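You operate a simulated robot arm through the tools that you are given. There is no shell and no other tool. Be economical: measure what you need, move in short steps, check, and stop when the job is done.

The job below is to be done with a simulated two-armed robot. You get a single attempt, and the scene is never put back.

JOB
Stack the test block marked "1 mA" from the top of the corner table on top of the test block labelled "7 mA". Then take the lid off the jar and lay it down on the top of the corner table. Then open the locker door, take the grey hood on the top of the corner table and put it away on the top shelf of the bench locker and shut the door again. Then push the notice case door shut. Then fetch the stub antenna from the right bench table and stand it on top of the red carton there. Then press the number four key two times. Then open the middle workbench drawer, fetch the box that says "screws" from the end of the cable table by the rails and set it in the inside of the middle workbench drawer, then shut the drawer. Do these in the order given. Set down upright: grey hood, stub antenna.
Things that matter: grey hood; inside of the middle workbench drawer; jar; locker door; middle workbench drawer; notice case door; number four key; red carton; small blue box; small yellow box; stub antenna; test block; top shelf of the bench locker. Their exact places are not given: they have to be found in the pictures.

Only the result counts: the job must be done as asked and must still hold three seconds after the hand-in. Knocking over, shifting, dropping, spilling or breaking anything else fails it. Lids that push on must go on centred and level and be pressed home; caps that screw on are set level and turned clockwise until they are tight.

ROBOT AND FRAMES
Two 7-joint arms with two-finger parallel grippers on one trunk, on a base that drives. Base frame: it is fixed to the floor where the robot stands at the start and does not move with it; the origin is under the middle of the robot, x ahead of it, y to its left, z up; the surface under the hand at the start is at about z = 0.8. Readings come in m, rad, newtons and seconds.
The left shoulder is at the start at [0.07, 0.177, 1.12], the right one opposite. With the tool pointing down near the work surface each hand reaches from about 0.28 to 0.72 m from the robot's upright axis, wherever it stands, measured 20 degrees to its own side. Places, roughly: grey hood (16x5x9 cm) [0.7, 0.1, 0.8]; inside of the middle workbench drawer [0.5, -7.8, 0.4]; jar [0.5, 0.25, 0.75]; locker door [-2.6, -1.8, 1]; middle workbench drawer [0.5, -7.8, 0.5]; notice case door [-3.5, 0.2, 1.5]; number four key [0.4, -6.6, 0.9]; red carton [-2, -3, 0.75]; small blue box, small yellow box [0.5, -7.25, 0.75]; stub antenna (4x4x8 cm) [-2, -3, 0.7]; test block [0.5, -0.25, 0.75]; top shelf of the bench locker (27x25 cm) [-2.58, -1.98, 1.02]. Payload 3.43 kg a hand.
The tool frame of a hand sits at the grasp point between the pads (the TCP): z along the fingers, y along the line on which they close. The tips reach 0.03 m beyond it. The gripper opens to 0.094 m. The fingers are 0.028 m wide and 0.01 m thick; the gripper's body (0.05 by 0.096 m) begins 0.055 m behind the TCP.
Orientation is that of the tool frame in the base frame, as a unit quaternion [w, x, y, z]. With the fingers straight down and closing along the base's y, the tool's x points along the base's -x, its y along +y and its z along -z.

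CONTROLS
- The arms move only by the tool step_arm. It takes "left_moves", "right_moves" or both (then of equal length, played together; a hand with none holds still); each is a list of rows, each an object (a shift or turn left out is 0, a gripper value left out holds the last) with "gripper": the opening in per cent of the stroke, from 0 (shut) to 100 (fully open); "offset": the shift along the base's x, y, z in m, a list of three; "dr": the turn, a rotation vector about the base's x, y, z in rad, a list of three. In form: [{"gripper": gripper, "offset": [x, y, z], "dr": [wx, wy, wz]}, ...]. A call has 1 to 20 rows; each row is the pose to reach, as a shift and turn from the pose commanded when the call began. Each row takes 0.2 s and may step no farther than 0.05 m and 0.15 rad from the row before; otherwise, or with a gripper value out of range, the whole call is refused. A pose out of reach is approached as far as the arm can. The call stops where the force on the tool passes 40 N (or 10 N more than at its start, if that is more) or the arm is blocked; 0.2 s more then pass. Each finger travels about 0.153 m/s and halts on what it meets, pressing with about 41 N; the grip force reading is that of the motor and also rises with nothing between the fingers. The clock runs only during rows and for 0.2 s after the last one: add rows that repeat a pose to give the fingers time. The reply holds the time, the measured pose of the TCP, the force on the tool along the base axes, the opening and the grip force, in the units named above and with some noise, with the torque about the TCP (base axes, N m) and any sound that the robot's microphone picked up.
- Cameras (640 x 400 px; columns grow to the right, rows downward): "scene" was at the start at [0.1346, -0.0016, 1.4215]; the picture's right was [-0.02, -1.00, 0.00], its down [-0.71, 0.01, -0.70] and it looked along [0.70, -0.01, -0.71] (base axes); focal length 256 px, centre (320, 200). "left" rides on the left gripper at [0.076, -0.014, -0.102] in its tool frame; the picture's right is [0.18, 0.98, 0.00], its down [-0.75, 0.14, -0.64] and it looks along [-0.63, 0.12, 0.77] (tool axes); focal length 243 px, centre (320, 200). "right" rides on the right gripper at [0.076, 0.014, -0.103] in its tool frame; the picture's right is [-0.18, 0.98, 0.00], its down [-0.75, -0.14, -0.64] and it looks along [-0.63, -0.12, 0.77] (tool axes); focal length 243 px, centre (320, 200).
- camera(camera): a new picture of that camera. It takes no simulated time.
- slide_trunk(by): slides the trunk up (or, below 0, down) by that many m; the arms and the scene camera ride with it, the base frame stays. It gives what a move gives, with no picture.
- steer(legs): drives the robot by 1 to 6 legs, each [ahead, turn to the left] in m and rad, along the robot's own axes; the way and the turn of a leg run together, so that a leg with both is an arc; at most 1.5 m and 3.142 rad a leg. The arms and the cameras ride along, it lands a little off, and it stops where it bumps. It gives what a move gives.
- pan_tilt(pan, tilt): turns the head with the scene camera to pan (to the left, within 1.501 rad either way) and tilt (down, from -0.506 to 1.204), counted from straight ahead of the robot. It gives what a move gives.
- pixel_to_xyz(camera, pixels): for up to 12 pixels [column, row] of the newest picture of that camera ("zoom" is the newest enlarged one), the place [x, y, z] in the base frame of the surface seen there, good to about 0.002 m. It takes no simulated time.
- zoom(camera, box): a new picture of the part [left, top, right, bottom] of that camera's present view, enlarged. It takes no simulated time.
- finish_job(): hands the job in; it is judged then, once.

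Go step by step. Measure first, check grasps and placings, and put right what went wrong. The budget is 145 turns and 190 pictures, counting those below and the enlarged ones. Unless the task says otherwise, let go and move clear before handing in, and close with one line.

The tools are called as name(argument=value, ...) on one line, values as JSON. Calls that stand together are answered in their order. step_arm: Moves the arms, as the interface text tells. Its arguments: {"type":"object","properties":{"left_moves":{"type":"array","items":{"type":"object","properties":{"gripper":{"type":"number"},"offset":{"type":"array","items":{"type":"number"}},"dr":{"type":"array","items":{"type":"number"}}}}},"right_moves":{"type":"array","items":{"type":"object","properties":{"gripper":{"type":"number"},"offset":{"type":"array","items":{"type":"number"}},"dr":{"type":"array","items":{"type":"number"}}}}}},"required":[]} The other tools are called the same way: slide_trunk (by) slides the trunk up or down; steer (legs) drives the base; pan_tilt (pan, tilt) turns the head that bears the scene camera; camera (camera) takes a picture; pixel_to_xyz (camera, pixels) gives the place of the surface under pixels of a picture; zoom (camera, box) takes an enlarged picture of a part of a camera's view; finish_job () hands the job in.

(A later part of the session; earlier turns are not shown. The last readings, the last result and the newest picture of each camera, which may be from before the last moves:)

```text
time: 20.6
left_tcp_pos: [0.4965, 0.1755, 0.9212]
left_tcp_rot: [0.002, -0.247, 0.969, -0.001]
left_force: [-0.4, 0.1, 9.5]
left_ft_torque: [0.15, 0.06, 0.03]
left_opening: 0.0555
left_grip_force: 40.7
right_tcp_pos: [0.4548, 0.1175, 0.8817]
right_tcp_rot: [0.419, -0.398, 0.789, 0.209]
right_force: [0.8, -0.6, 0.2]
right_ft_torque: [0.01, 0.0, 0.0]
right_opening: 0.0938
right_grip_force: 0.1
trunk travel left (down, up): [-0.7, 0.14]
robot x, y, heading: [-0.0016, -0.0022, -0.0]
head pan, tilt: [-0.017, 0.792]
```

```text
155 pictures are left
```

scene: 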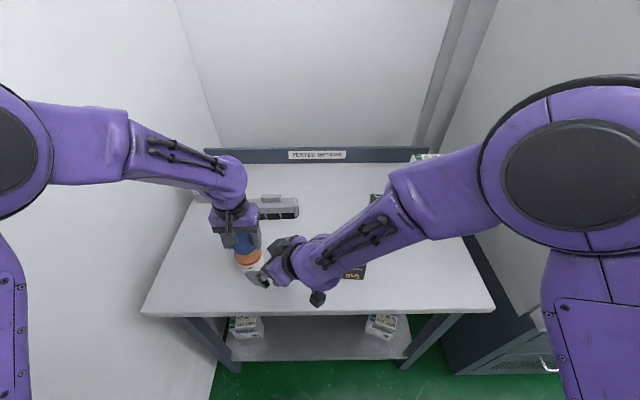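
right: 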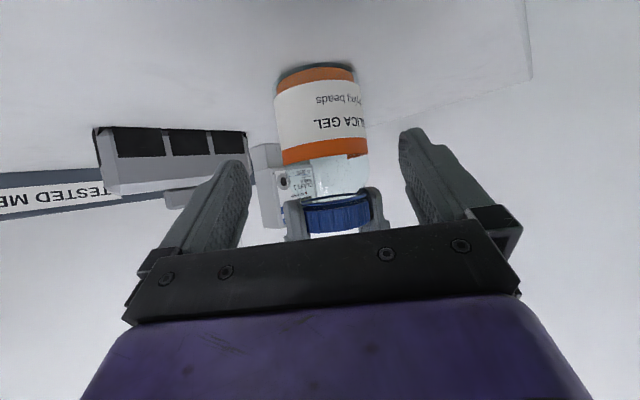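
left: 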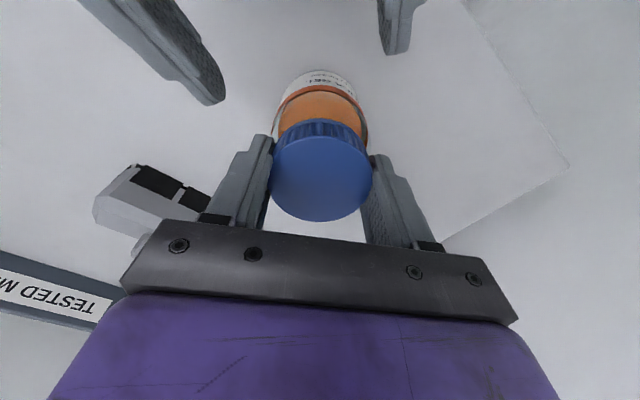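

The jar is centred. I'll advance and close the right hand on the body.

step_arm(right_moves=[{"offset": [0.01, 0.0133, -0.0113]}, {"offset": [0.02, 0.0267, -0.0227]}, {"offset": [0.0297, 0.0397, -0.034]}, {"offset": [0.0297, 0.0397, -0.034]}])

camera(camera="right")

camera(camera="left")

```text
time: 21.6
left_tcp_pos: [0.4961, 0.1749, 0.9203]
left_tcp_rot: [0.001, -0.246, 0.969, 0.0]
left_force: [-1.3, -0.9, 9.6]
left_ft_torque: [-0.13, 0.13, 0.0]
left_opening: 0.0553
left_grip_force: 41.0
right_tcp_pos: [0.4858, 0.1572, 0.8457]
right_tcp_rot: [0.418, -0.398, 0.79, 0.208]
right_force: [-0.3, 0.0, 0.7]
right_ft_torque: [-0.01, 0.04, -0.02]
right_opening: 0.0939
right_grip_force: 0.1
trunk travel left (down, up): [-0.7, 0.14]
robot x, y, heading: [-0.0007, -0.0026, 0.001]
head pan, tilt: [-0.017, 0.792]
```

```text
154 pictures are left
```

right: 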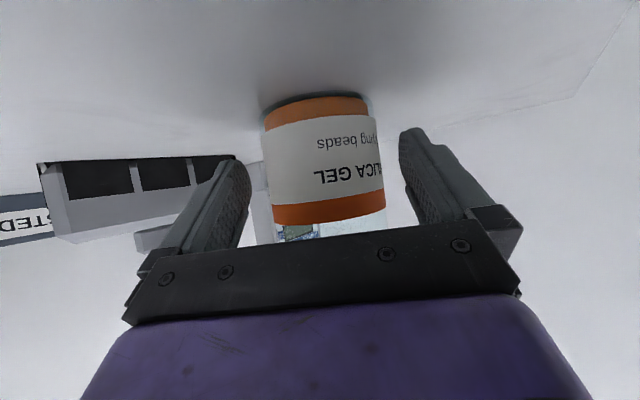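

```text
153 pictures are left
```

left: 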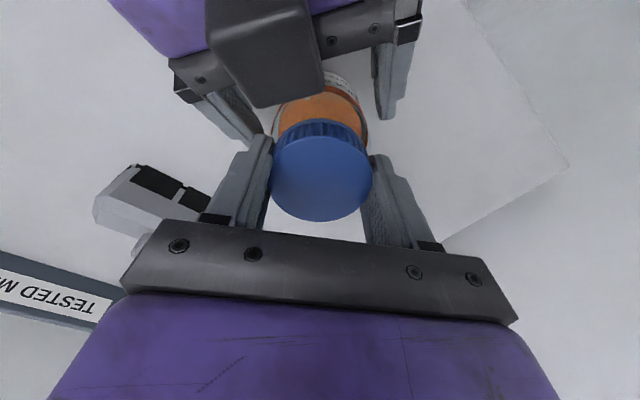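

Clear and centred, with no contact force. I'll close the right hand.

step_arm(right_moves=[{"gripper": 0}, {"gripper": 0}, {"gripper": 0}])

step_arm(left_moves=[{"dr": [0, 0, 0.14]}, {"dr": [0, 0, 0.28]}, {"dr": [0, 0, 0.42]}, {"dr": [0, 0, 0.42]}])

camera(camera="right")

camera(camera="left")

```text
time: 22.4
left_tcp_pos: [0.4969, 0.1743, 0.9188]
left_tcp_rot: [0.001, -0.248, 0.969, -0.001]
left_force: [1.6, -5.5, 8.4]
left_ft_torque: [-0.24, -0.09, 0.03]
left_opening: 0.0554
left_grip_force: 41.5
right_tcp_pos: [0.4847, 0.1584, 0.8473]
right_tcp_rot: [0.417, -0.397, 0.79, 0.208]
right_force: [-4.2, 5.7, 0.0]
right_ft_torque: [0.03, 0.18, 0.13]
right_opening: 0.0662
right_grip_force: 41.3
trunk travel left (down, up): [-0.7, 0.14]
robot x, y, heading: [0.0003, -0.0004, -0.0]
head pan, tilt: [-0.017, 0.792]
```

```text
time: 23.4
left_tcp_pos: [0.4979, 0.1744, 0.9216]
left_tcp_rot: [0.002, -0.445, 0.895, -0.001]
left_force: [3.4, -11.4, 32.7]
left_ft_torque: [-0.16, 0.0, -0.27]
left_opening: 0.0554
left_grip_force: 40.8
right_tcp_pos: [0.4844, 0.1572, 0.8468]
right_tcp_rot: [0.418, -0.399, 0.789, 0.209]
right_force: [-0.6, 12.7, -9.7]
right_ft_torque: [-0.69, 0.01, 0.5]
right_opening: 0.0665
right_grip_force: 40.7
trunk travel left (down, up): [-0.7, 0.14]
robot x, y, heading: [0.0018, -0.0019, 0.001]
head pan, tilt: [-0.017, 0.792]
```

```text
152 pictures are left
```

right: 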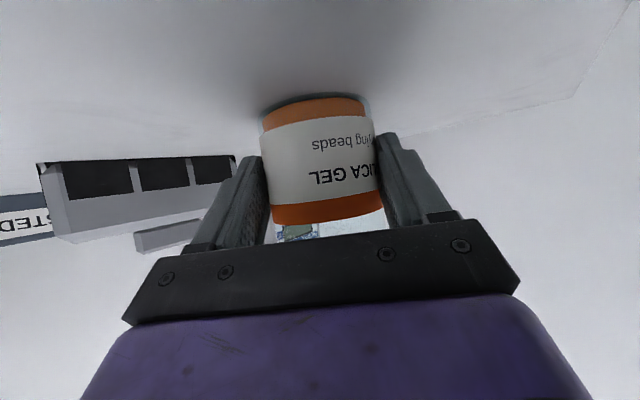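

```text
151 pictures are left
```

left: 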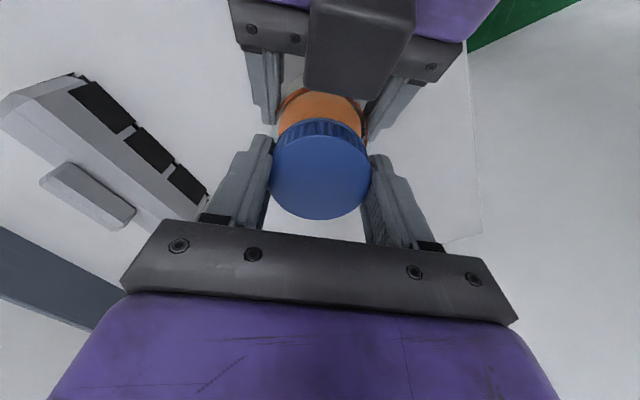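

The lid turned while the label stayed put, and the left hand feels +33 N upward, so it's a screw thread rising. I'll raise the left slightly and keep turning counter-clockwise.

step_arm(left_moves=[{"offset": [0, 0, 0.002]}, {"offset": [0, 0, 0.002], "dr": [0, 0, 0.14]}, {"offset": [0, 0, 0.0025], "dr": [0, 0, 0.28]}, {"offset": [0, 0, 0.003], "dr": [0, 0, 0.42]}, {"offset": [0, 0, 0.0035], "dr": [0, 0, 0.56]}, {"offset": [0, 0, 0.004], "dr": [0, 0, 0.7]}, {"offset": [0, 0, 0.004], "dr": [0, 0, 0.7]}])

camera(camera="left")

zoom(camera="right", box=[230, 80, 410, 260])

```text
time: 25.0
left_tcp_pos: [0.4982, 0.1761, 0.9238]
left_tcp_rot: [-0.001, 0.726, -0.688, 0.0]
left_force: [20.1, -15.4, -14.3]
left_ft_torque: [-0.59, -0.79, -0.05]
left_opening: 0.055
left_grip_force: 41.0
right_tcp_pos: [0.4855, 0.1584, 0.847]
right_tcp_rot: [0.418, -0.398, 0.789, 0.21]
right_force: [-20.4, 15.4, 11.0]
right_ft_torque: [-0.43, -0.95, 0.59]
right_opening: 0.0665
right_grip_force: 40.6
trunk travel left (down, up): [-0.7, 0.14]
robot x, y, heading: [0.0028, 0.0007, 0.003]
head pan, tilt: [-0.017, 0.792]
```

```text
150 pictures are left
```

left: 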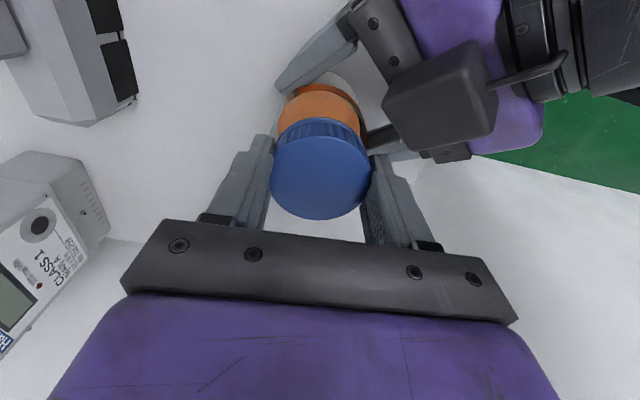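

```text
2.22 times, centred on (320, 170) of right
```

zoom: 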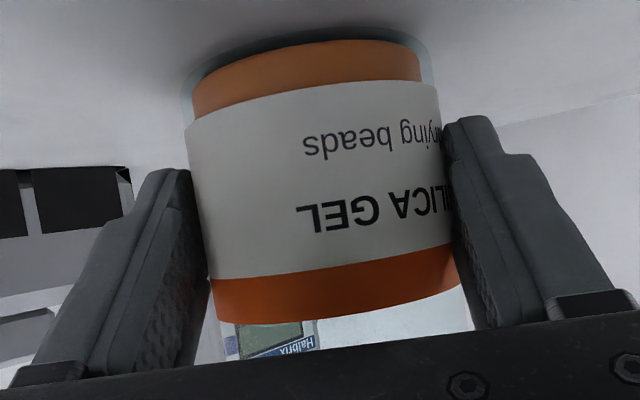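

The thread is still engaged (‑14 N). I'll relax, open the left partly, go back about 1.27 rad and regrip.

step_arm(left_moves=[{"offset": [0, 0, -0.001]}, {"offset": [0, 0, -0.001], "gripper": 72}, {"offset": [0, 0, -0.001], "gripper": 72}, {"offset": [0, 0, 0.045], "gripper": 72}, {"offset": [0, 0, 0.045], "dr": [0, 0, -0.14]}, {"offset": [0, 0, 0.045], "dr": [0, 0, -0.28]}, {"offset": [0, 0, 0.045], "dr": [0, 0, -0.42]}, {"offset": [0, 0, 0.045], "dr": [0, 0, -0.56]}, {"offset": [0, 0, 0.045], "dr": [0, 0, -0.7]}, {"offset": [0, 0, 0.045], "dr": [0, 0, -0.84]}, {"offset": [0, 0, 0.045], "dr": [0, 0, -0.98]}, {"offset": [0, 0, 0.045], "dr": [0, 0, -1.12]}, {"offset": [0, 0, 0.045], "dr": [0, 0, -1.26]}, {"offset": [0, 0, 0.02], "dr": [0, 0, -1.26]}, {"offset": [0, 0, -0.003], "dr": [0, 0, -1.26]}, {"offset": [0, 0, -0.003], "dr": [0, 0, -1.26]}])

camera(camera="left")

```text
time: 28.4
left_tcp_pos: [0.4993, 0.175, 0.9209]
left_tcp_rot: [0.0, -0.179, 0.984, 0.0]
left_force: [0.0, 0.4, 0.4]
left_ft_torque: [-0.01, 0.02, 0.04]
left_opening: 0.0677
left_grip_force: 0.0
right_tcp_pos: [0.4862, 0.1588, 0.8467]
right_tcp_rot: [0.417, -0.398, 0.79, 0.209]
right_force: [-1.0, 0.1, 2.6]
right_ft_torque: [0.1, 0.1, 0.03]
right_opening: 0.0663
right_grip_force: 40.9
trunk travel left (down, up): [-0.7, 0.14]
robot x, y, heading: [0.0, -0.0029, -0.001]
head pan, tilt: [-0.017, 0.792]
```

```text
148 pictures are left
```

left: 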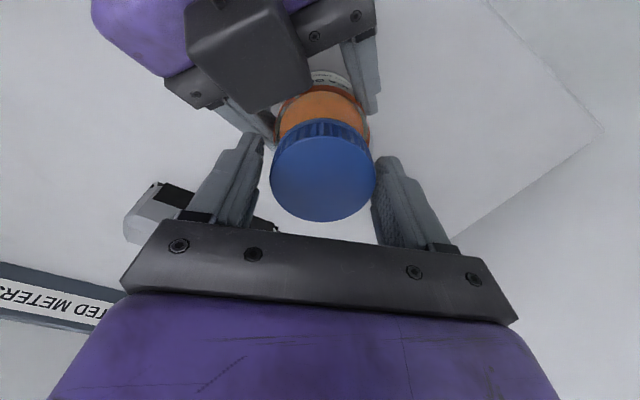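

Good. I'll close and turn again.

step_arm(left_moves=[{"gripper": 0}, {"gripper": 0}, {"dr": [0, 0, 0.14]}, {"dr": [0, 0, 0.28], "offset": [0, 0, 0.0003]}, {"dr": [0, 0, 0.42], "offset": [0, 0, 0.0006]}, {"dr": [0, 0, 0.56], "offset": [0, 0, 0.0009]}, {"dr": [0, 0, 0.7], "offset": [0, 0, 0.0012]}, {"dr": [0, 0, 0.84], "offset": [0, 0, 0.0015]}, {"dr": [0, 0, 0.98], "offset": [0, 0, 0.0018]}, {"dr": [0, 0, 1.12], "offset": [0, 0, 0.0021]}, {"dr": [0, 0, 1.26], "offset": [0, 0, 0.0024]}, {"dr": [0, 0, 1.26], "offset": [0, 0, 0.0024]}])

camera(camera="left")

```text
time: 31.0
left_tcp_pos: [0.499, 0.1751, 0.9218]
left_tcp_rot: [0.001, 0.726, -0.688, 0.001]
left_force: [8.7, 3.4, 0.3]
left_ft_torque: [0.06, -0.17, 0.02]
left_opening: 0.0546
left_grip_force: 41.4
right_tcp_pos: [0.486, 0.157, 0.8466]
right_tcp_rot: [0.418, -0.398, 0.79, 0.209]
right_force: [-6.1, -4.1, 5.8]
right_ft_torque: [0.25, -0.48, 0.05]
right_opening: 0.0661
right_grip_force: 41.5
trunk travel left (down, up): [-0.7, 0.14]
robot x, y, heading: [-0.0041, -0.002, -0.001]
head pan, tilt: [-0.017, 0.792]
```

```text
147 pictures are left
```

left: 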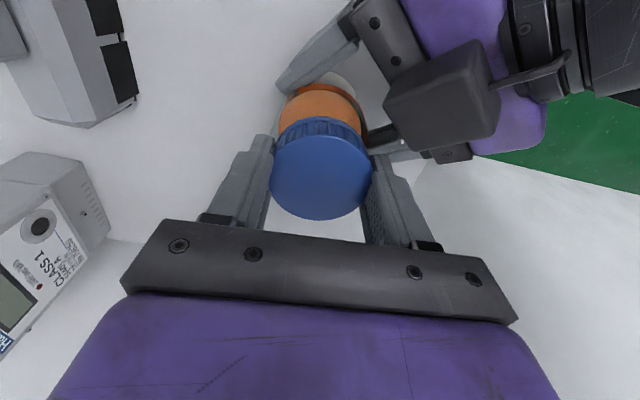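

Vertical force is about 0, so I'll try a small lift to see whether it's free.

step_arm(left_moves=[{"offset": [0, 0, 0.003]}, {"offset": [0, 0, 0.006]}, {"offset": [0, 0, 0.006]}])

zoom(camera="right", box=[230, 80, 410, 260])

```text
time: 31.8
left_tcp_pos: [0.5, 0.1729, 0.9278]
left_tcp_rot: [0.002, 0.724, -0.69, -0.001]
left_force: [13.8, 0.4, -37.0]
left_ft_torque: [0.46, -0.33, -0.04]
left_opening: 0.0548
left_grip_force: 40.7
right_tcp_pos: [0.4872, 0.159, 0.8475]
right_tcp_rot: [0.42, -0.397, 0.789, 0.209]
right_force: [-14.3, 1.6, 34.3]
right_ft_torque: [0.05, -1.17, 0.32]
right_opening: 0.0664
right_grip_force: 41.0
trunk travel left (down, up): [-0.7, 0.14]
robot x, y, heading: [-0.0016, -0.0012, 0.004]
head pan, tilt: [-0.017, 0.792]
```

```text
2.22 times, centred on (320, 170) of right
```

zoom: 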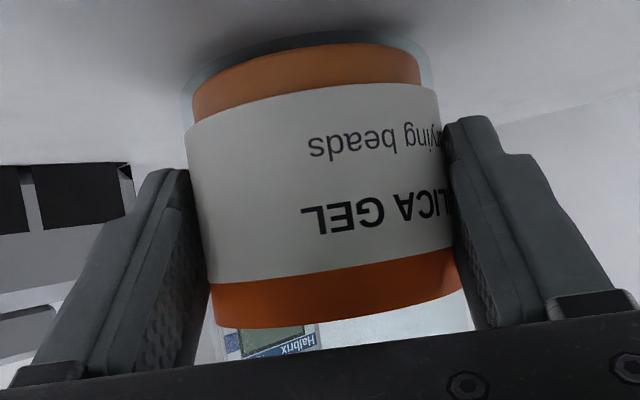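

Still threaded. I'll do ratchet cycles: open, go back 0.98, close, turn 0.98.

step_arm(left_moves=[{"offset": [0, 0, -0.005]}, {"offset": [0, 0, -0.006], "gripper": 70}, {"offset": [0, 0, -0.006], "dr": [0, 0, -0.14]}, {"offset": [0, 0, -0.006], "dr": [0, 0, -0.28]}, {"offset": [0, 0, -0.006], "dr": [0, 0, -0.42]}, {"offset": [0, 0, -0.006], "dr": [0, 0, -0.56]}, {"offset": [0, 0, -0.006], "dr": [0, 0, -0.7]}, {"offset": [0, 0, -0.006], "dr": [0, 0, -0.84]}, {"offset": [0, 0, -0.006], "dr": [0, 0, -0.98]}, {"offset": [0, 0, -0.006], "dr": [0, 0, -0.98], "gripper": 0}, {"offset": [0, 0, -0.006], "dr": [0, 0, -0.98]}, {"offset": [0, 0, -0.0055], "dr": [0, 0, -0.84]}, {"offset": [0, 0, -0.0053], "dr": [0, 0, -0.7]}, {"offset": [0, 0, -0.005], "dr": [0, 0, -0.56]}, {"offset": [0, 0, -0.0048], "dr": [0, 0, -0.42]}, {"offset": [0, 0, -0.0045], "dr": [0, 0, -0.28]}, {"offset": [0, 0, -0.0043], "dr": [0, 0, -0.14]}, {"offset": [0, 0, -0.004], "dr": [0, 0, 0]}, {"offset": [0, 0, -0.004], "dr": [0, 0, 0]}])

step_arm(left_moves=[{"offset": [0, 0, 0.002]}, {"offset": [0, 0, 0.004]}, {"offset": [0, 0, 0.004]}])

```text
time: 35.8
left_tcp_pos: [0.4987, 0.1762, 0.926]
left_tcp_rot: [0.001, 0.725, -0.689, -0.001]
left_force: [7.1, -12.6, -17.2]
left_ft_torque: [-0.62, -0.37, -0.01]
left_opening: 0.0551
left_grip_force: 40.5
right_tcp_pos: [0.4867, 0.1592, 0.8469]
right_tcp_rot: [0.418, -0.399, 0.789, 0.209]
right_force: [-7.3, 13.2, 16.3]
right_ft_torque: [-0.07, -0.33, 0.29]
right_opening: 0.066
right_grip_force: 41.1
trunk travel left (down, up): [-0.7, 0.14]
robot x, y, heading: [-0.001, 0.0014, 0.003]
head pan, tilt: [-0.017, 0.792]
```

```text
time: 36.3
left_tcp_pos: [0.4995, 0.176, 0.9282]
left_tcp_rot: [0.0, 0.725, -0.689, -0.001]
left_force: [4.5, 1.2, -5.5]
left_ft_torque: [0.09, -0.22, 0.05]
left_opening: 0.055
left_grip_force: 40.8
right_tcp_pos: [0.4876, 0.1583, 0.8475]
right_tcp_rot: [0.419, -0.398, 0.788, 0.209]
right_force: [-5.3, -1.0, 2.8]
right_ft_torque: [0.04, -0.15, 0.04]
right_opening: 0.0662
right_grip_force: 41.1
trunk travel left (down, up): [-0.7, 0.14]
robot x, y, heading: [0.0014, 0.0026, -0.004]
head pan, tilt: [-0.017, 0.792]
stopped in row 2 (left hand): the force on the tool passed its limit at 41 N (the readings are from after the stop); the commanded pose is now the measured one
```

It's still engaged (41 N at the pull). I'll check the view and run another cycle.

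step_arm(left_moves=[{"offset": [0, 0, -0.002]}, {"offset": [0, 0, -0.003], "gripper": 70}, {"offset": [0, 0, -0.003], "dr": [0, 0, -0.14]}, {"offset": [0, 0, -0.003], "dr": [0, 0, -0.28]}, {"offset": [0, 0, -0.003], "dr": [0, 0, -0.42]}, {"offset": [0, 0, -0.003], "dr": [0, 0, -0.56]}, {"offset": [0, 0, -0.003], "dr": [0, 0, -0.7]}, {"offset": [0, 0, -0.003], "dr": [0, 0, -0.84]}, {"offset": [0, 0, -0.003], "dr": [0, 0, -0.98]}, {"offset": [0, 0, -0.003], "dr": [0, 0, -0.98], "gripper": 0}, {"offset": [0, 0, -0.003], "dr": [0, 0, -0.98]}, {"offset": [0, 0, -0.003], "dr": [0, 0, -0.84]}, {"offset": [0, 0, -0.0028], "dr": [0, 0, -0.7]}, {"offset": [0, 0, -0.0026], "dr": [0, 0, -0.56]}, {"offset": [0, 0, -0.0024], "dr": [0, 0, -0.42]}, {"offset": [0, 0, -0.0022], "dr": [0, 0, -0.28]}, {"offset": [0, 0, -0.002], "dr": [0, 0, -0.14]}, {"offset": [0, 0, -0.0018], "dr": [0, 0, 0]}, {"offset": [0, 0, -0.0018], "dr": [0, 0, 0]}])

camera(camera="left")

camera(camera="right")

```text
time: 40.3
left_tcp_pos: [0.4979, 0.1767, 0.9251]
left_tcp_rot: [0.0, 0.726, -0.688, -0.001]
left_force: [8.5, -5.5, 3.0]
left_ft_torque: [-0.1, -0.29, -0.13]
left_opening: 0.0556
left_grip_force: 41.4
right_tcp_pos: [0.4858, 0.1584, 0.8483]
right_tcp_rot: [0.42, -0.397, 0.789, 0.209]
right_force: [-8.4, 5.8, -5.5]
right_ft_torque: [-0.42, -0.3, 0.34]
right_opening: 0.0658
right_grip_force: 41.4
trunk travel left (down, up): [-0.7, 0.14]
robot x, y, heading: [-0.0017, 0.0037, 0.0]
head pan, tilt: [-0.017, 0.792]
```

```text
145 pictures are left
```

left: 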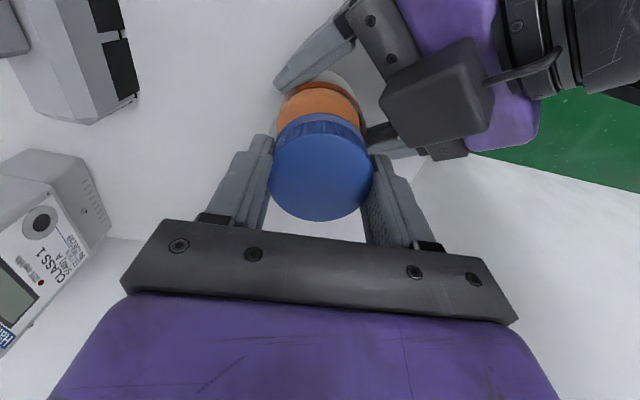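

```text
144 pictures are left
```

right: 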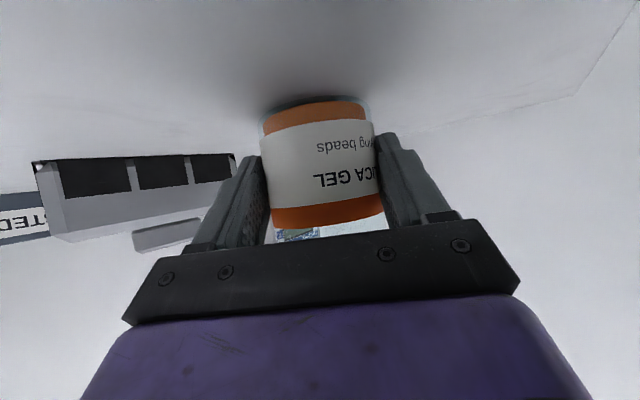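

I'll measure the lid's height and continue with another cycle.

pixel_to_xyz(camera="left", pixels=[[320, 160], [320, 190], [300, 175]])

step_arm(left_moves=[{"offset": [0, 0, 0]}, {"gripper": 70}, {"dr": [0, 0, -0.14]}, {"dr": [0, 0, -0.28]}, {"dr": [0, 0, -0.42]}, {"dr": [0, 0, -0.56]}, {"dr": [0, 0, -0.7]}, {"dr": [0, 0, -0.84]}, {"dr": [0, 0, -0.98]}, {"dr": [0, 0, -0.98], "gripper": 0}, {"dr": [0, 0, -0.98]}, {"offset": [0, 0, 0.0002], "dr": [0, 0, -0.84]}, {"offset": [0, 0, 0.0004], "dr": [0, 0, -0.7]}, {"offset": [0, 0, 0.0006], "dr": [0, 0, -0.56]}, {"offset": [0, 0, 0.0008], "dr": [0, 0, -0.42]}, {"offset": [0, 0, 0.001], "dr": [0, 0, -0.28]}, {"offset": [0, 0, 0.0012], "dr": [0, 0, -0.14]}, {"offset": [0, 0, 0.0014], "dr": [0, 0, 0]}, {"offset": [0, 0, 0.0014], "dr": [0, 0, 0]}])

step_arm(left_moves=[{"offset": [0, 0, 0.002]}, {"offset": [0, 0, 0.004]}, {"offset": [0, 0, 0.004]}])

camera(camera="left")

```text
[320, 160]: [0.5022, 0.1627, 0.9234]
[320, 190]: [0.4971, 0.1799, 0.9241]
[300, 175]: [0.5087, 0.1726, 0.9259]
```

```text
time: 44.3
left_tcp_pos: [0.4993, 0.1752, 0.9284]
left_tcp_rot: [0.0, 0.725, -0.688, -0.001]
left_force: [4.2, -1.9, 1.3]
left_ft_torque: [-0.01, -0.18, -0.08]
left_opening: 0.0547
left_grip_force: 41.0
right_tcp_pos: [0.4871, 0.1585, 0.848]
right_tcp_rot: [0.419, -0.398, 0.789, 0.21]
right_force: [-3.6, 2.2, -3.9]
right_ft_torque: [-0.22, -0.13, 0.17]
right_opening: 0.066
right_grip_force: 40.7
trunk travel left (down, up): [-0.7, 0.14]
robot x, y, heading: [-0.0016, -0.0018, -0.001]
head pan, tilt: [-0.017, 0.792]
```

```text
time: 45.1
left_tcp_pos: [0.4982, 0.1757, 0.9322]
left_tcp_rot: [0.0, 0.724, -0.689, -0.001]
left_force: [0.6, 0.0, -0.3]
left_ft_torque: [0.06, 0.01, 0.01]
left_opening: 0.0545
left_grip_force: 41.2
right_tcp_pos: [0.4882, 0.1585, 0.8473]
right_tcp_rot: [0.42, -0.397, 0.789, 0.208]
right_force: [-0.1, 1.2, -3.8]
right_ft_torque: [-0.06, 0.04, 0.01]
right_opening: 0.0662
right_grip_force: 41.1
trunk travel left (down, up): [-0.7, 0.14]
robot x, y, heading: [-0.0015, -0.001, -0.004]
head pan, tilt: [-0.017, 0.792]
```

```text
143 pictures are left
```

left: 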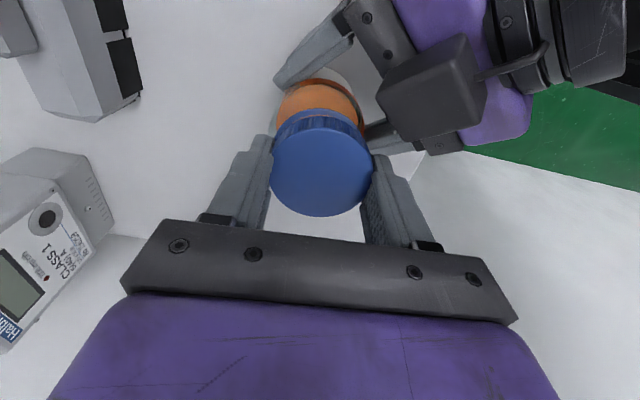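

The lid is free. I'll lift the left hand well clear, then settle the jar with the right.

step_arm(left_moves=[{"offset": [0, 0, 0.04]}, {"offset": [0, 0, 0.08]}, {"offset": [0, 0, 0.12]}, {"offset": [0, 0, 0.12]}, {"offset": [0, 0, 0.12]}], right_moves=[{"offset": [0, 0, 0]}, {"offset": [0, 0, 0]}, {"offset": [0, 0, 0]}, {"offset": [0, 0, -0.0015]}, {"offset": [0, 0, -0.003]}])

zoom(camera="right", box=[220, 60, 420, 200])

camera(camera="scene")

```text
time: 46.3
left_tcp_pos: [0.4971, 0.1774, 1.049]
left_tcp_rot: [0.0, 0.723, -0.69, -0.001]
left_force: [0.1, 0.3, 0.0]
left_ft_torque: [0.0, 0.02, -0.02]
left_opening: 0.0545
left_grip_force: 41.3
right_tcp_pos: [0.487, 0.1578, 0.8445]
right_tcp_rot: [0.419, -0.398, 0.789, 0.209]
right_force: [-0.5, 0.9, -3.6]
right_ft_torque: [-0.02, 0.04, -0.01]
right_opening: 0.0659
right_grip_force: 40.9
trunk travel left (down, up): [-0.7, 0.14]
robot x, y, heading: [0.0025, -0.0019, 0.004]
head pan, tilt: [-0.017, 0.792]
```

```text
2.86 times, centred on (320, 130) of right
```

zoom: 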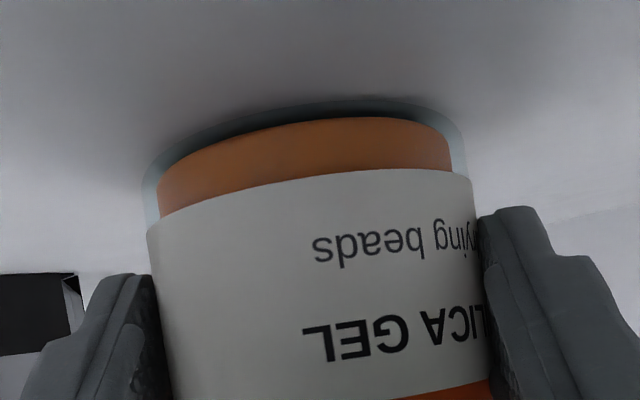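

```text
141 pictures are left
```

scene: 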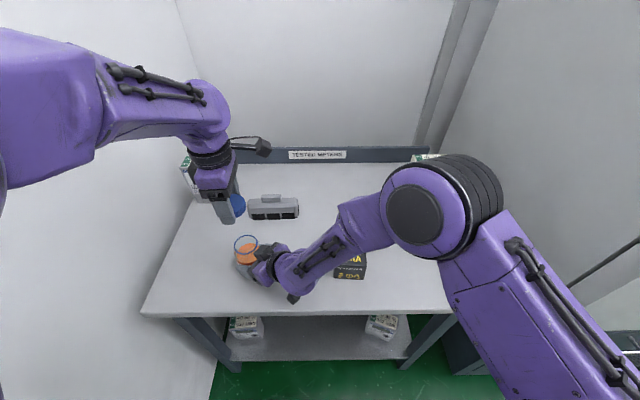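

The jar is still hanging a bit (‑3.6 N). I'll lower it in small steps.

step_arm(right_moves=[{"offset": [0, 0, -0.0015]}, {"offset": [0, 0, -0.003]}, {"offset": [0, 0, -0.003]}])

zoom(camera="right", box=[220, 60, 420, 200])

```text
time: 47.1
left_tcp_pos: [0.4961, 0.1762, 1.0516]
left_tcp_rot: [-0.001, 0.724, -0.69, -0.001]
left_force: [-0.5, -0.7, 0.3]
left_ft_torque: [0.04, -0.04, 0.02]
left_opening: 0.0545
left_grip_force: 40.5
right_tcp_pos: [0.4876, 0.1585, 0.8455]
right_tcp_rot: [0.422, -0.396, 0.788, 0.209]
right_force: [3.7, 0.0, 13.5]
right_ft_torque: [-0.02, -0.01, 0.03]
right_opening: 0.0658
right_grip_force: 41.0
trunk travel left (down, up): [-0.7, 0.14]
robot x, y, heading: [0.0004, 0.001, -0.0]
head pan, tilt: [-0.017, 0.792]
```

```text
2.86 times, centred on (320, 130) of right
```

zoom: 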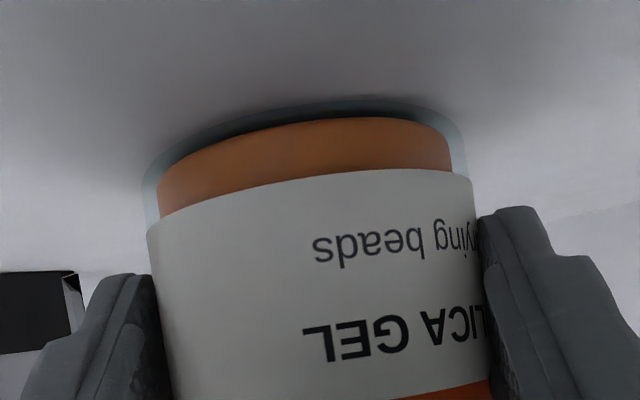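

It's on the table. I'll open the right hand and back out along its approach line, then straighten it up.

step_arm(right_moves=[{"offset": [0, 0, 0.001]}, {"offset": [0, 0, 0.001], "gripper": 100}, {"offset": [0, 0, 0.001], "gripper": 100}, {"offset": [-0.015, -0.02, 0.018]}, {"offset": [-0.035, -0.046, 0.041]}, {"offset": [-0.055, -0.073, 0.063]}, {"offset": [-0.074, -0.099, 0.086]}, {"offset": [-0.074, -0.14, 0.11], "dr": [-0.11, 0.083, 0]}, {"offset": [-0.074, -0.18, 0.13], "dr": [-0.22, 0.166, 0]}, {"offset": [-0.074, -0.22, 0.15], "dr": [-0.33, 0.249, 0]}, {"offset": [-0.074, -0.26, 0.17], "dr": [-0.44, 0.332, 0]}, {"offset": [-0.074, -0.3, 0.19], "dr": [-0.55, 0.415, 0]}, {"offset": [-0.074, -0.34, 0.2], "dr": [-0.66, 0.498, 0]}, {"offset": [-0.074, -0.38, 0.2], "dr": [-0.776, 0.582, 0]}, {"offset": [-0.074, -0.38, 0.2], "dr": [-0.776, 0.582, 0]}])

camera(camera="scene")

camera(camera="left")

```text
time: 50.3
left_tcp_pos: [0.497, 0.1768, 1.0495]
left_tcp_rot: [0.0, 0.724, -0.69, -0.002]
left_force: [-0.2, -0.2, 0.3]
left_ft_torque: [0.02, 0.0, 0.02]
left_opening: 0.0547
left_grip_force: 41.0
right_tcp_pos: [0.4119, -0.2182, 1.0405]
right_tcp_rot: [0.003, -0.45, 0.893, 0.001]
right_force: [0.2, -0.6, 0.8]
right_ft_torque: [0.0, 0.02, -0.01]
right_opening: 0.094
right_grip_force: 0.0
trunk travel left (down, up): [-0.7, 0.14]
robot x, y, heading: [0.0008, 0.0006, -0.001]
head pan, tilt: [-0.017, 0.792]
```

```text
139 pictures are left
```

scene: 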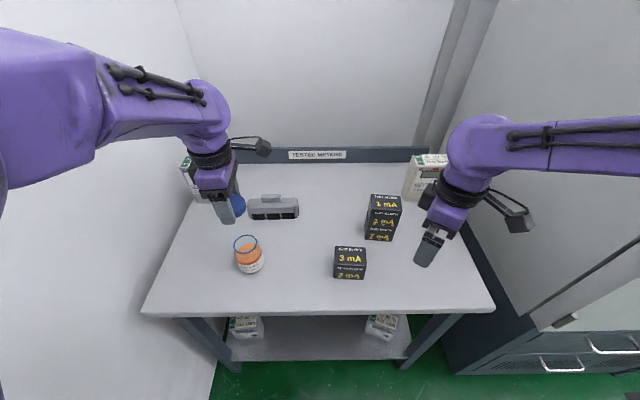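

```text
138 pictures are left
```

left: 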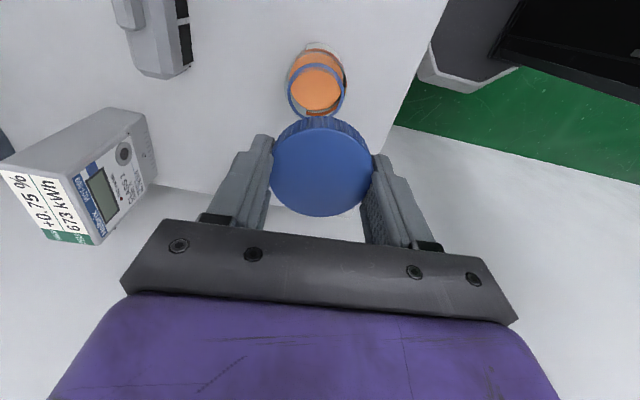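

The jar stands open in its place with the lid in the left hand. I'll move to a free spot near (0.50, 0.02), unwinding the yaw.

pixel_to_xyz(camera="left", pixels=[[320, 165], [320, 126], [320, 119]])

step_arm(left_moves=[{"offset": [0, -0.013, 0], "dr": [0, 0, -0.135]}, {"offset": [0, -0.026, 0], "dr": [0, 0, -0.27]}, {"offset": [0, -0.039, 0], "dr": [0, 0, -0.405]}, {"offset": [0, -0.052, 0], "dr": [0, 0, -0.54]}, {"offset": [0, -0.065, 0], "dr": [0, 0, -0.675]}, {"offset": [0, -0.078, 0], "dr": [0, 0, -0.81]}, {"offset": [0, -0.091, 0], "dr": [0, 0, -0.945]}, {"offset": [0, -0.104, 0], "dr": [0, 0, -1.08]}, {"offset": [0, -0.117, 0], "dr": [0, 0, -1.215]}, {"offset": [0, -0.13, 0], "dr": [0, 0, -1.35]}, {"offset": [0, -0.143, -0.02], "dr": [0, 0, -1.485]}, {"offset": [0, -0.155, -0.05], "dr": [0, 0, -1.62]}, {"offset": [0, -0.155, -0.09], "dr": [0, 0, -1.62]}, {"offset": [0, -0.155, -0.13], "dr": [0, 0, -1.62]}, {"offset": [0, -0.155, -0.17], "dr": [0, 0, -1.62]}, {"offset": [0, -0.155, -0.19], "dr": [0, 0, -1.62]}, {"offset": [0, -0.155, -0.205], "dr": [0, 0, -1.62]}, {"offset": [0, -0.155, -0.205], "dr": [0, 0, -1.62]}])

camera(camera="left")

zoom(camera="scene", box=[220, 180, 380, 290])

```text
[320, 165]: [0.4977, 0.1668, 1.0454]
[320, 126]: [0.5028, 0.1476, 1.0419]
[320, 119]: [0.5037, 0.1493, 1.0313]
```

```text
time: 54.1
left_tcp_pos: [0.4987, 0.0222, 0.8481]
left_tcp_rot: [0.001, -0.002, 1.0, 0.0]
left_force: [0.1, 0.2, -0.4]
left_ft_torque: [0.04, -0.03, -0.02]
left_opening: 0.0546
left_grip_force: 41.3
right_tcp_pos: [0.4129, -0.2176, 1.0409]
right_tcp_rot: [0.002, -0.45, 0.893, 0.003]
right_force: [0.0, -0.8, 0.2]
right_ft_torque: [-0.01, 0.0, -0.01]
right_opening: 0.0939
right_grip_force: 0.1
trunk travel left (down, up): [-0.7, 0.14]
robot x, y, heading: [0.0048, 0.001, -0.001]
head pan, tilt: [-0.017, 0.792]
```

```text
137 pictures are left
```

left: 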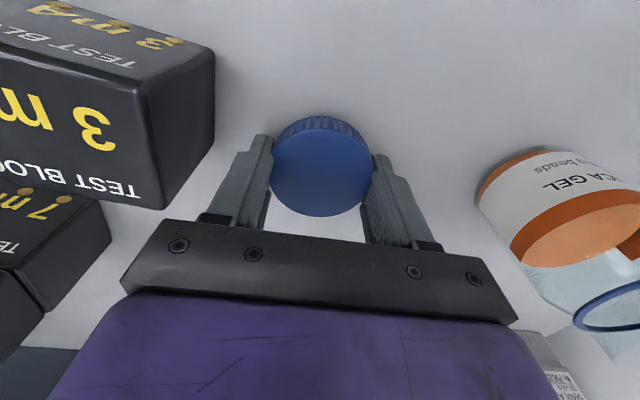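

```text
3.64 times, centred on (300, 235) of scene
```

zoom: 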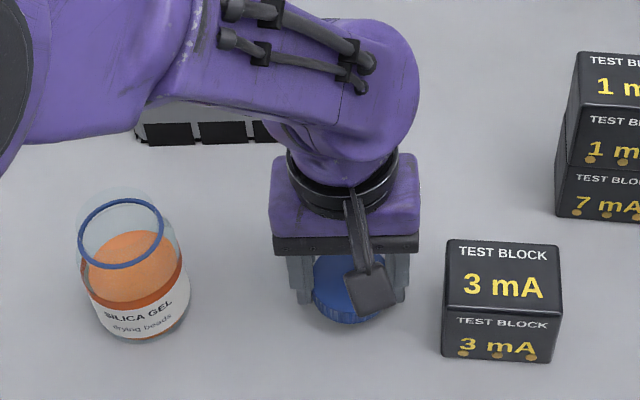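

I'll lower gently to contact.

step_arm(left_moves=[{"offset": [0, 0, -0.006]}, {"offset": [0, 0, -0.011]}, {"offset": [0, 0, -0.015]}, {"offset": [0, 0, -0.017]}, {"offset": [0, 0, -0.017]}])

```text
time: 55.3
left_tcp_pos: [0.5008, 0.0244, 0.8306]
left_tcp_rot: [0.0, -0.005, 1.0, -0.002]
left_force: [-0.9, -0.8, 0.6]
left_ft_torque: [0.01, 0.02, -0.02]
left_opening: 0.0548
left_grip_force: 40.6
right_tcp_pos: [0.4126, -0.217, 1.0413]
right_tcp_rot: [0.003, -0.451, 0.893, 0.002]
right_force: [0.7, 0.4, -0.1]
right_ft_torque: [0.01, -0.03, -0.03]
right_opening: 0.0941
right_grip_force: 0.0
trunk travel left (down, up): [-0.7, 0.14]
robot x, y, heading: [-0.0012, -0.0007, 0.002]
head pan, tilt: [-0.017, 0.792]
```

step_arm(left_moves=[{"offset": [0, 0, -0.001]}, {"offset": [0, 0, -0.002]}, {"offset": [0, 0, -0.003]}, {"offset": [0, 0, -0.003]}])

camera(camera="left")

```text
time: 56.3
left_tcp_pos: [0.4991, 0.0229, 0.829]
left_tcp_rot: [0.003, -0.006, 1.0, -0.004]
left_force: [-2.2, 1.2, 20.4]
left_ft_torque: [0.69, 0.32, -0.09]
left_opening: 0.0546
left_grip_force: 41.1
right_tcp_pos: [0.4096, -0.2177, 1.0431]
right_tcp_rot: [0.004, -0.45, 0.893, 0.002]
right_force: [0.1, -0.1, -0.1]
right_ft_torque: [0.03, 0.01, -0.03]
right_opening: 0.0938
right_grip_force: 0.1
trunk travel left (down, up): [-0.7, 0.14]
robot x, y, heading: [-0.0001, 0.0001, -0.005]
head pan, tilt: [-0.017, 0.792]
```

```text
135 pictures are left
```

left: 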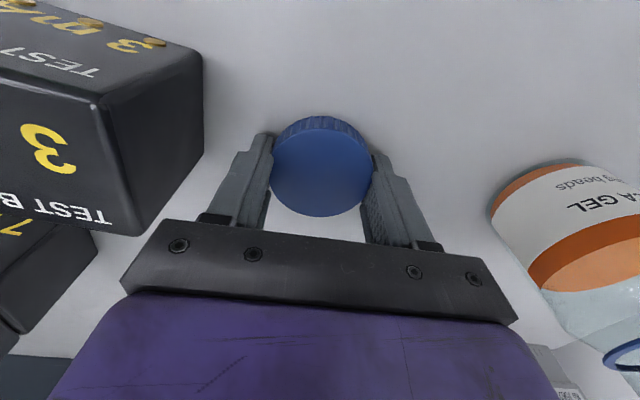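

Contact. I'll release the lid, rise, and look around toward the rear right with the head.

step_arm(left_moves=[{"offset": [0, 0, 0.002]}, {"offset": [0, 0, 0.002], "gripper": 100}, {"offset": [0, 0, 0.002], "gripper": 100}, {"offset": [0, 0, 0.05]}, {"offset": [0, 0, 0.1]}, {"offset": [0, 0, 0.15]}, {"offset": [-0.04, 0.02, 0.18]}, {"offset": [-0.08, 0.05, 0.2]}, {"offset": [-0.11, 0.09, 0.21]}, {"offset": [-0.14, 0.13, 0.21]}], right_moves=[{"dr": [0, 0, -0.1]}, {"dr": [0, 0, -0.2]}, {"dr": [0, 0, -0.3]}, {"dr": [0, 0, -0.4]}, {"dr": [0, 0, -0.5]}, {"dr": [0, 0, -0.6]}, {"dr": [0, 0, -0.7]}, {"dr": [0, 0, -0.8]}, {"dr": [0, 0, -0.9]}, {"dr": [0, 0, -0.93]}])

camera(camera="scene")

pixel_to_xyz(camera="scene", pixels=[[145, 310], [490, 308], [428, 160], [205, 150], [320, 245], [273, 196]])

pan_tilt(pan=-1.5, tilt=0.3)

camera(camera="scene")

```text
refused: row 7 steps farther than a row can; nothing moved
```

```text
134 pictures are left
```

scene: 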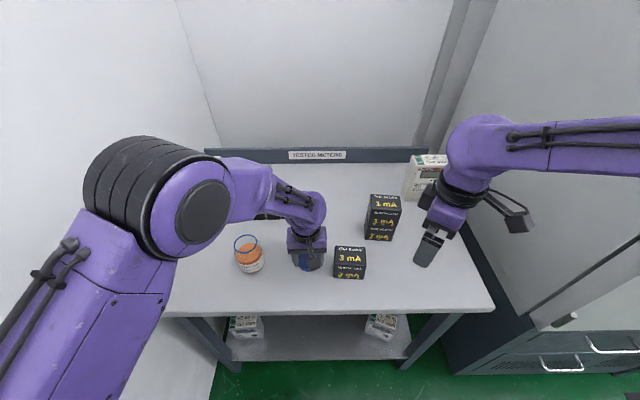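

```text
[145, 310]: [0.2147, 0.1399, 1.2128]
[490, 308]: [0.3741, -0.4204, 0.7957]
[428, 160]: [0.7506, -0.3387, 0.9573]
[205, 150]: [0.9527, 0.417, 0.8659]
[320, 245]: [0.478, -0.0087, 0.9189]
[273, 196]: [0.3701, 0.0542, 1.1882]
```

```text
time: 57.9
left_tcp_pos: [0.5004, 0.0237, 0.8302]
left_tcp_rot: [0.004, -0.006, 1.0, -0.004]
left_force: [9.6, 1.9, 39.6]
left_ft_torque: [1.31, 0.23, -0.18]
left_opening: 0.0549
left_grip_force: 41.1
right_tcp_pos: [0.4094, -0.2172, 1.0416]
right_tcp_rot: [0.005, -0.45, 0.893, 0.001]
right_force: [-0.9, 0.1, -0.1]
right_ft_torque: [0.02, 0.02, 0.01]
right_opening: 0.0941
right_grip_force: 0.0
trunk travel left (down, up): [-0.7, 0.14]
robot x, y, heading: [0.0019, -0.0003, 0.002]
head pan, tilt: [-1.499, 0.3]
```

```text
133 pictures are left
```

scene: 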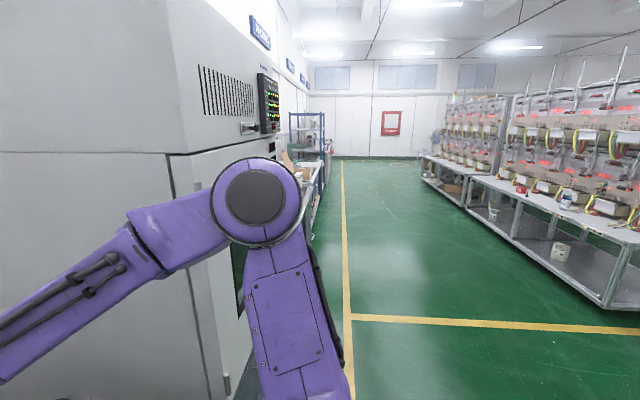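

I'll redo the release with smaller steps.

step_arm(left_moves=[{"offset": [0, 0, 0.003]}, {"offset": [0, 0, 0.003], "gripper": 100}, {"offset": [0, 0, 0.003], "gripper": 100}, {"offset": [0, 0, 0.045]}, {"offset": [0, 0, 0.09]}, {"offset": [0, 0, 0.135]}, {"offset": [-0.03, 0.015, 0.16]}, {"offset": [-0.06, 0.035, 0.18]}, {"offset": [-0.085, 0.065, 0.2]}, {"offset": [-0.1, 0.1, 0.22]}, {"offset": [-0.12, 0.13, 0.24]}], right_moves=[{"dr": [0, 0, -0.1]}, {"dr": [0, 0, -0.2]}, {"dr": [0, 0, -0.3]}, {"dr": [0, 0, -0.4]}, {"dr": [0, 0, -0.5]}, {"dr": [0, 0, -0.6]}, {"dr": [0, 0, -0.7]}, {"dr": [0, 0, -0.8]}, {"dr": [0, 0, -0.9]}, {"dr": [0, 0, -0.93]}, {"dr": [0, 0, -0.93]}])

pan_tilt(pan=0, tilt=0.79)

camera(camera="scene")

```text
time: 60.3
left_tcp_pos: [0.3804, 0.1536, 1.0675]
left_tcp_rot: [0.001, 0.0, 1.0, 0.0]
left_force: [-0.7, 0.4, 0.4]
left_ft_torque: [0.0, 0.02, -0.02]
left_opening: 0.0941
left_grip_force: 0.1
right_tcp_pos: [0.4124, -0.2191, 1.0429]
right_tcp_rot: [0.004, 0.0, 1.0, -0.001]
right_force: [-0.2, 0.6, -0.6]
right_ft_torque: [-0.01, 0.02, -0.01]
right_opening: 0.0942
right_grip_force: 0.0
trunk travel left (down, up): [-0.7, 0.14]
robot x, y, heading: [0.0007, -0.0008, 0.002]
head pan, tilt: [-1.499, 0.3]
```

```text
time: 61.9
left_tcp_pos: [0.3803, 0.151, 1.0679]
left_tcp_rot: [0.001, 0.0, 1.0, 0.001]
left_force: [0.1, 0.3, -0.7]
left_ft_torque: [0.0, -0.01, -0.04]
left_opening: 0.0941
left_grip_force: 0.0
right_tcp_pos: [0.4123, -0.2217, 1.0425]
right_tcp_rot: [0.003, -0.002, 1.0, 0.0]
right_force: [0.7, 0.6, 0.3]
right_ft_torque: [0.01, 0.01, 0.01]
right_opening: 0.0941
right_grip_force: 0.1
trunk travel left (down, up): [-0.7, 0.14]
robot x, y, heading: [0.0012, 0.0017, -0.003]
head pan, tilt: [0.0, 0.791]
```

```text
132 pictures are left
```

scene: 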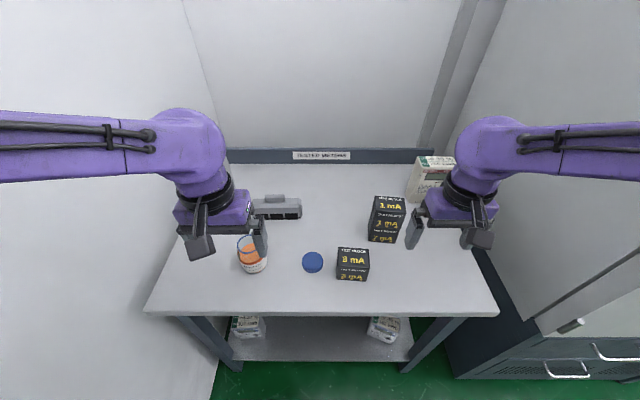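

The lid lies flat at (312,262). I'll back off, turn right and look for the locker.

steer(legs=[[-0.9, 0], [0, -1.57]])

pan_tilt(pan=-0.7, tilt=0.3)

camera(camera="scene")

```text
time: 70.4
left_tcp_pos: [-0.7451, -0.3785, 1.0686]
left_tcp_rot: [0.001, 0.701, 0.713, 0.0]
left_force: [-0.1, -0.5, -0.2]
left_ft_torque: [0.01, -0.02, 0.0]
left_opening: 0.0938
left_grip_force: 0.1
right_tcp_pos: [-1.1176, -0.4171, 1.0426]
right_tcp_rot: [0.004, 0.7, 0.715, -0.002]
right_force: [-0.9, -0.1, -0.2]
right_ft_torque: [-0.01, 0.0, 0.0]
right_opening: 0.0939
right_grip_force: 0.0
trunk travel left (down, up): [-0.7, 0.14]
robot x, y, heading: [-0.903, 0.0023, -1.554]
head pan, tilt: [0.0, 0.791]
```

```text
time: 71.5
left_tcp_pos: [-0.7459, -0.3781, 1.0676]
left_tcp_rot: [0.001, 0.7, 0.714, 0.0]
left_force: [-0.1, -0.6, -0.5]
left_ft_torque: [-0.01, -0.01, 0.0]
left_opening: 0.0939
left_grip_force: 0.0
right_tcp_pos: [-1.1187, -0.4171, 1.0433]
right_tcp_rot: [0.002, 0.698, 0.716, -0.002]
right_force: [-0.2, 0.2, -0.3]
right_ft_torque: [0.01, -0.01, 0.0]
right_opening: 0.0941
right_grip_force: 0.0
trunk travel left (down, up): [-0.7, 0.14]
robot x, y, heading: [-0.9038, -0.002, -1.549]
head pan, tilt: [-0.7, 0.3]
```

```text
131 pictures are left
```

scene: 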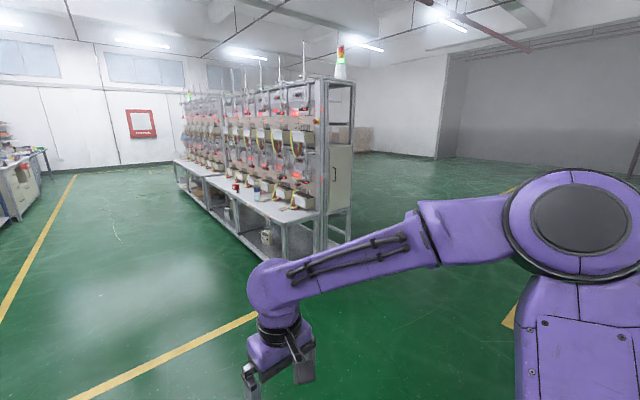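

The bench rack's near end carries a door with a handle (335,175), which is the locker. I'll drive to about (-2.6, -0.95) and face -y.

steer(legs=[[0, -1.084], [1.0, 0], [0.947, 0], [0, 1.062]])

pan_tilt(pan=0, tilt=0.4)

camera(camera="scene")

```text
time: 86.6
left_tcp_pos: [-2.4513, -1.3212, 1.0684]
left_tcp_rot: [0.0, 0.716, 0.699, 0.0]
left_force: [0.3, 0.3, -0.3]
left_ft_torque: [0.04, -0.02, -0.03]
left_opening: 0.0939
left_grip_force: 0.0
right_tcp_pos: [-2.8239, -1.3452, 1.0424]
right_tcp_rot: [0.002, 0.714, 0.7, -0.002]
right_force: [-0.5, 0.1, -0.3]
right_ft_torque: [0.04, -0.03, -0.01]
right_opening: 0.0937
right_grip_force: 0.0
trunk travel left (down, up): [-0.7, 0.14]
robot x, y, heading: [-2.5938, -0.9366, -1.597]
head pan, tilt: [-0.7, 0.3]
```

```text
time: 87.6
left_tcp_pos: [-2.4532, -1.322, 1.0681]
left_tcp_rot: [0.001, 0.716, 0.698, 0.0]
left_force: [0.3, 0.7, -0.1]
left_ft_torque: [0.0, 0.01, -0.01]
left_opening: 0.0936
left_grip_force: 0.2
right_tcp_pos: [-2.8251, -1.3444, 1.0403]
right_tcp_rot: [0.003, 0.714, 0.7, -0.002]
right_force: [0.0, 0.2, -0.7]
right_ft_torque: [0.02, -0.01, 0.02]
right_opening: 0.0939
right_grip_force: 0.1
trunk travel left (down, up): [-0.7, 0.14]
robot x, y, heading: [-2.5931, -0.9389, -1.593]
head pan, tilt: [0.0, 0.4]
```

```text
130 pictures are left
```

scene: 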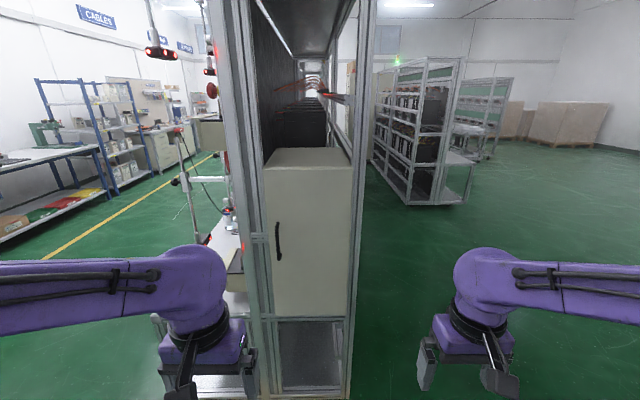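

zoom(camera="scene", box=[230, 130, 380, 350])

pixel_to_xyz(camera="scene", pixels=[[278, 224], [278, 240], [278, 258], [266, 170], [350, 170], [270, 315], [344, 315], [310, 240], [305, 155], [345, 240], [265, 240], [355, 220]])

```text
1.82 times, centred on (305, 240) of scene
```

zoom: 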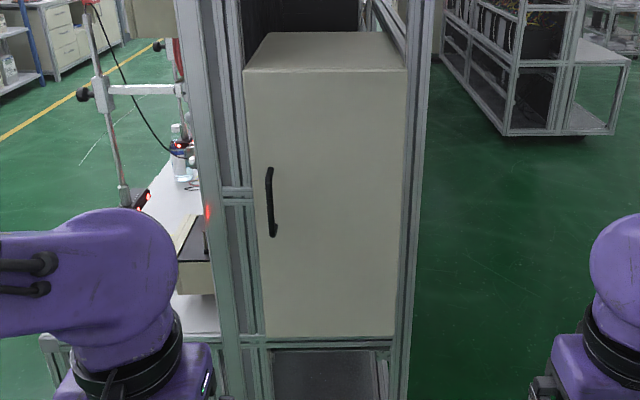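

```text
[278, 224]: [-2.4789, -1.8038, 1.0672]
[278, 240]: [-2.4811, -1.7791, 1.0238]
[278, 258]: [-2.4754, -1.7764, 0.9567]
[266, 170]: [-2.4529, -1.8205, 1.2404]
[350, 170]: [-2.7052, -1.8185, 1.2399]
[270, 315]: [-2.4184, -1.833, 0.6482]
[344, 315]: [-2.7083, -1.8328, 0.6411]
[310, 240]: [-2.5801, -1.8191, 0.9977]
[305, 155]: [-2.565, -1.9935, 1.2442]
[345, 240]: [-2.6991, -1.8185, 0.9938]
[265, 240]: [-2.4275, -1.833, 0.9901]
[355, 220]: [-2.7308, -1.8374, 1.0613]
```

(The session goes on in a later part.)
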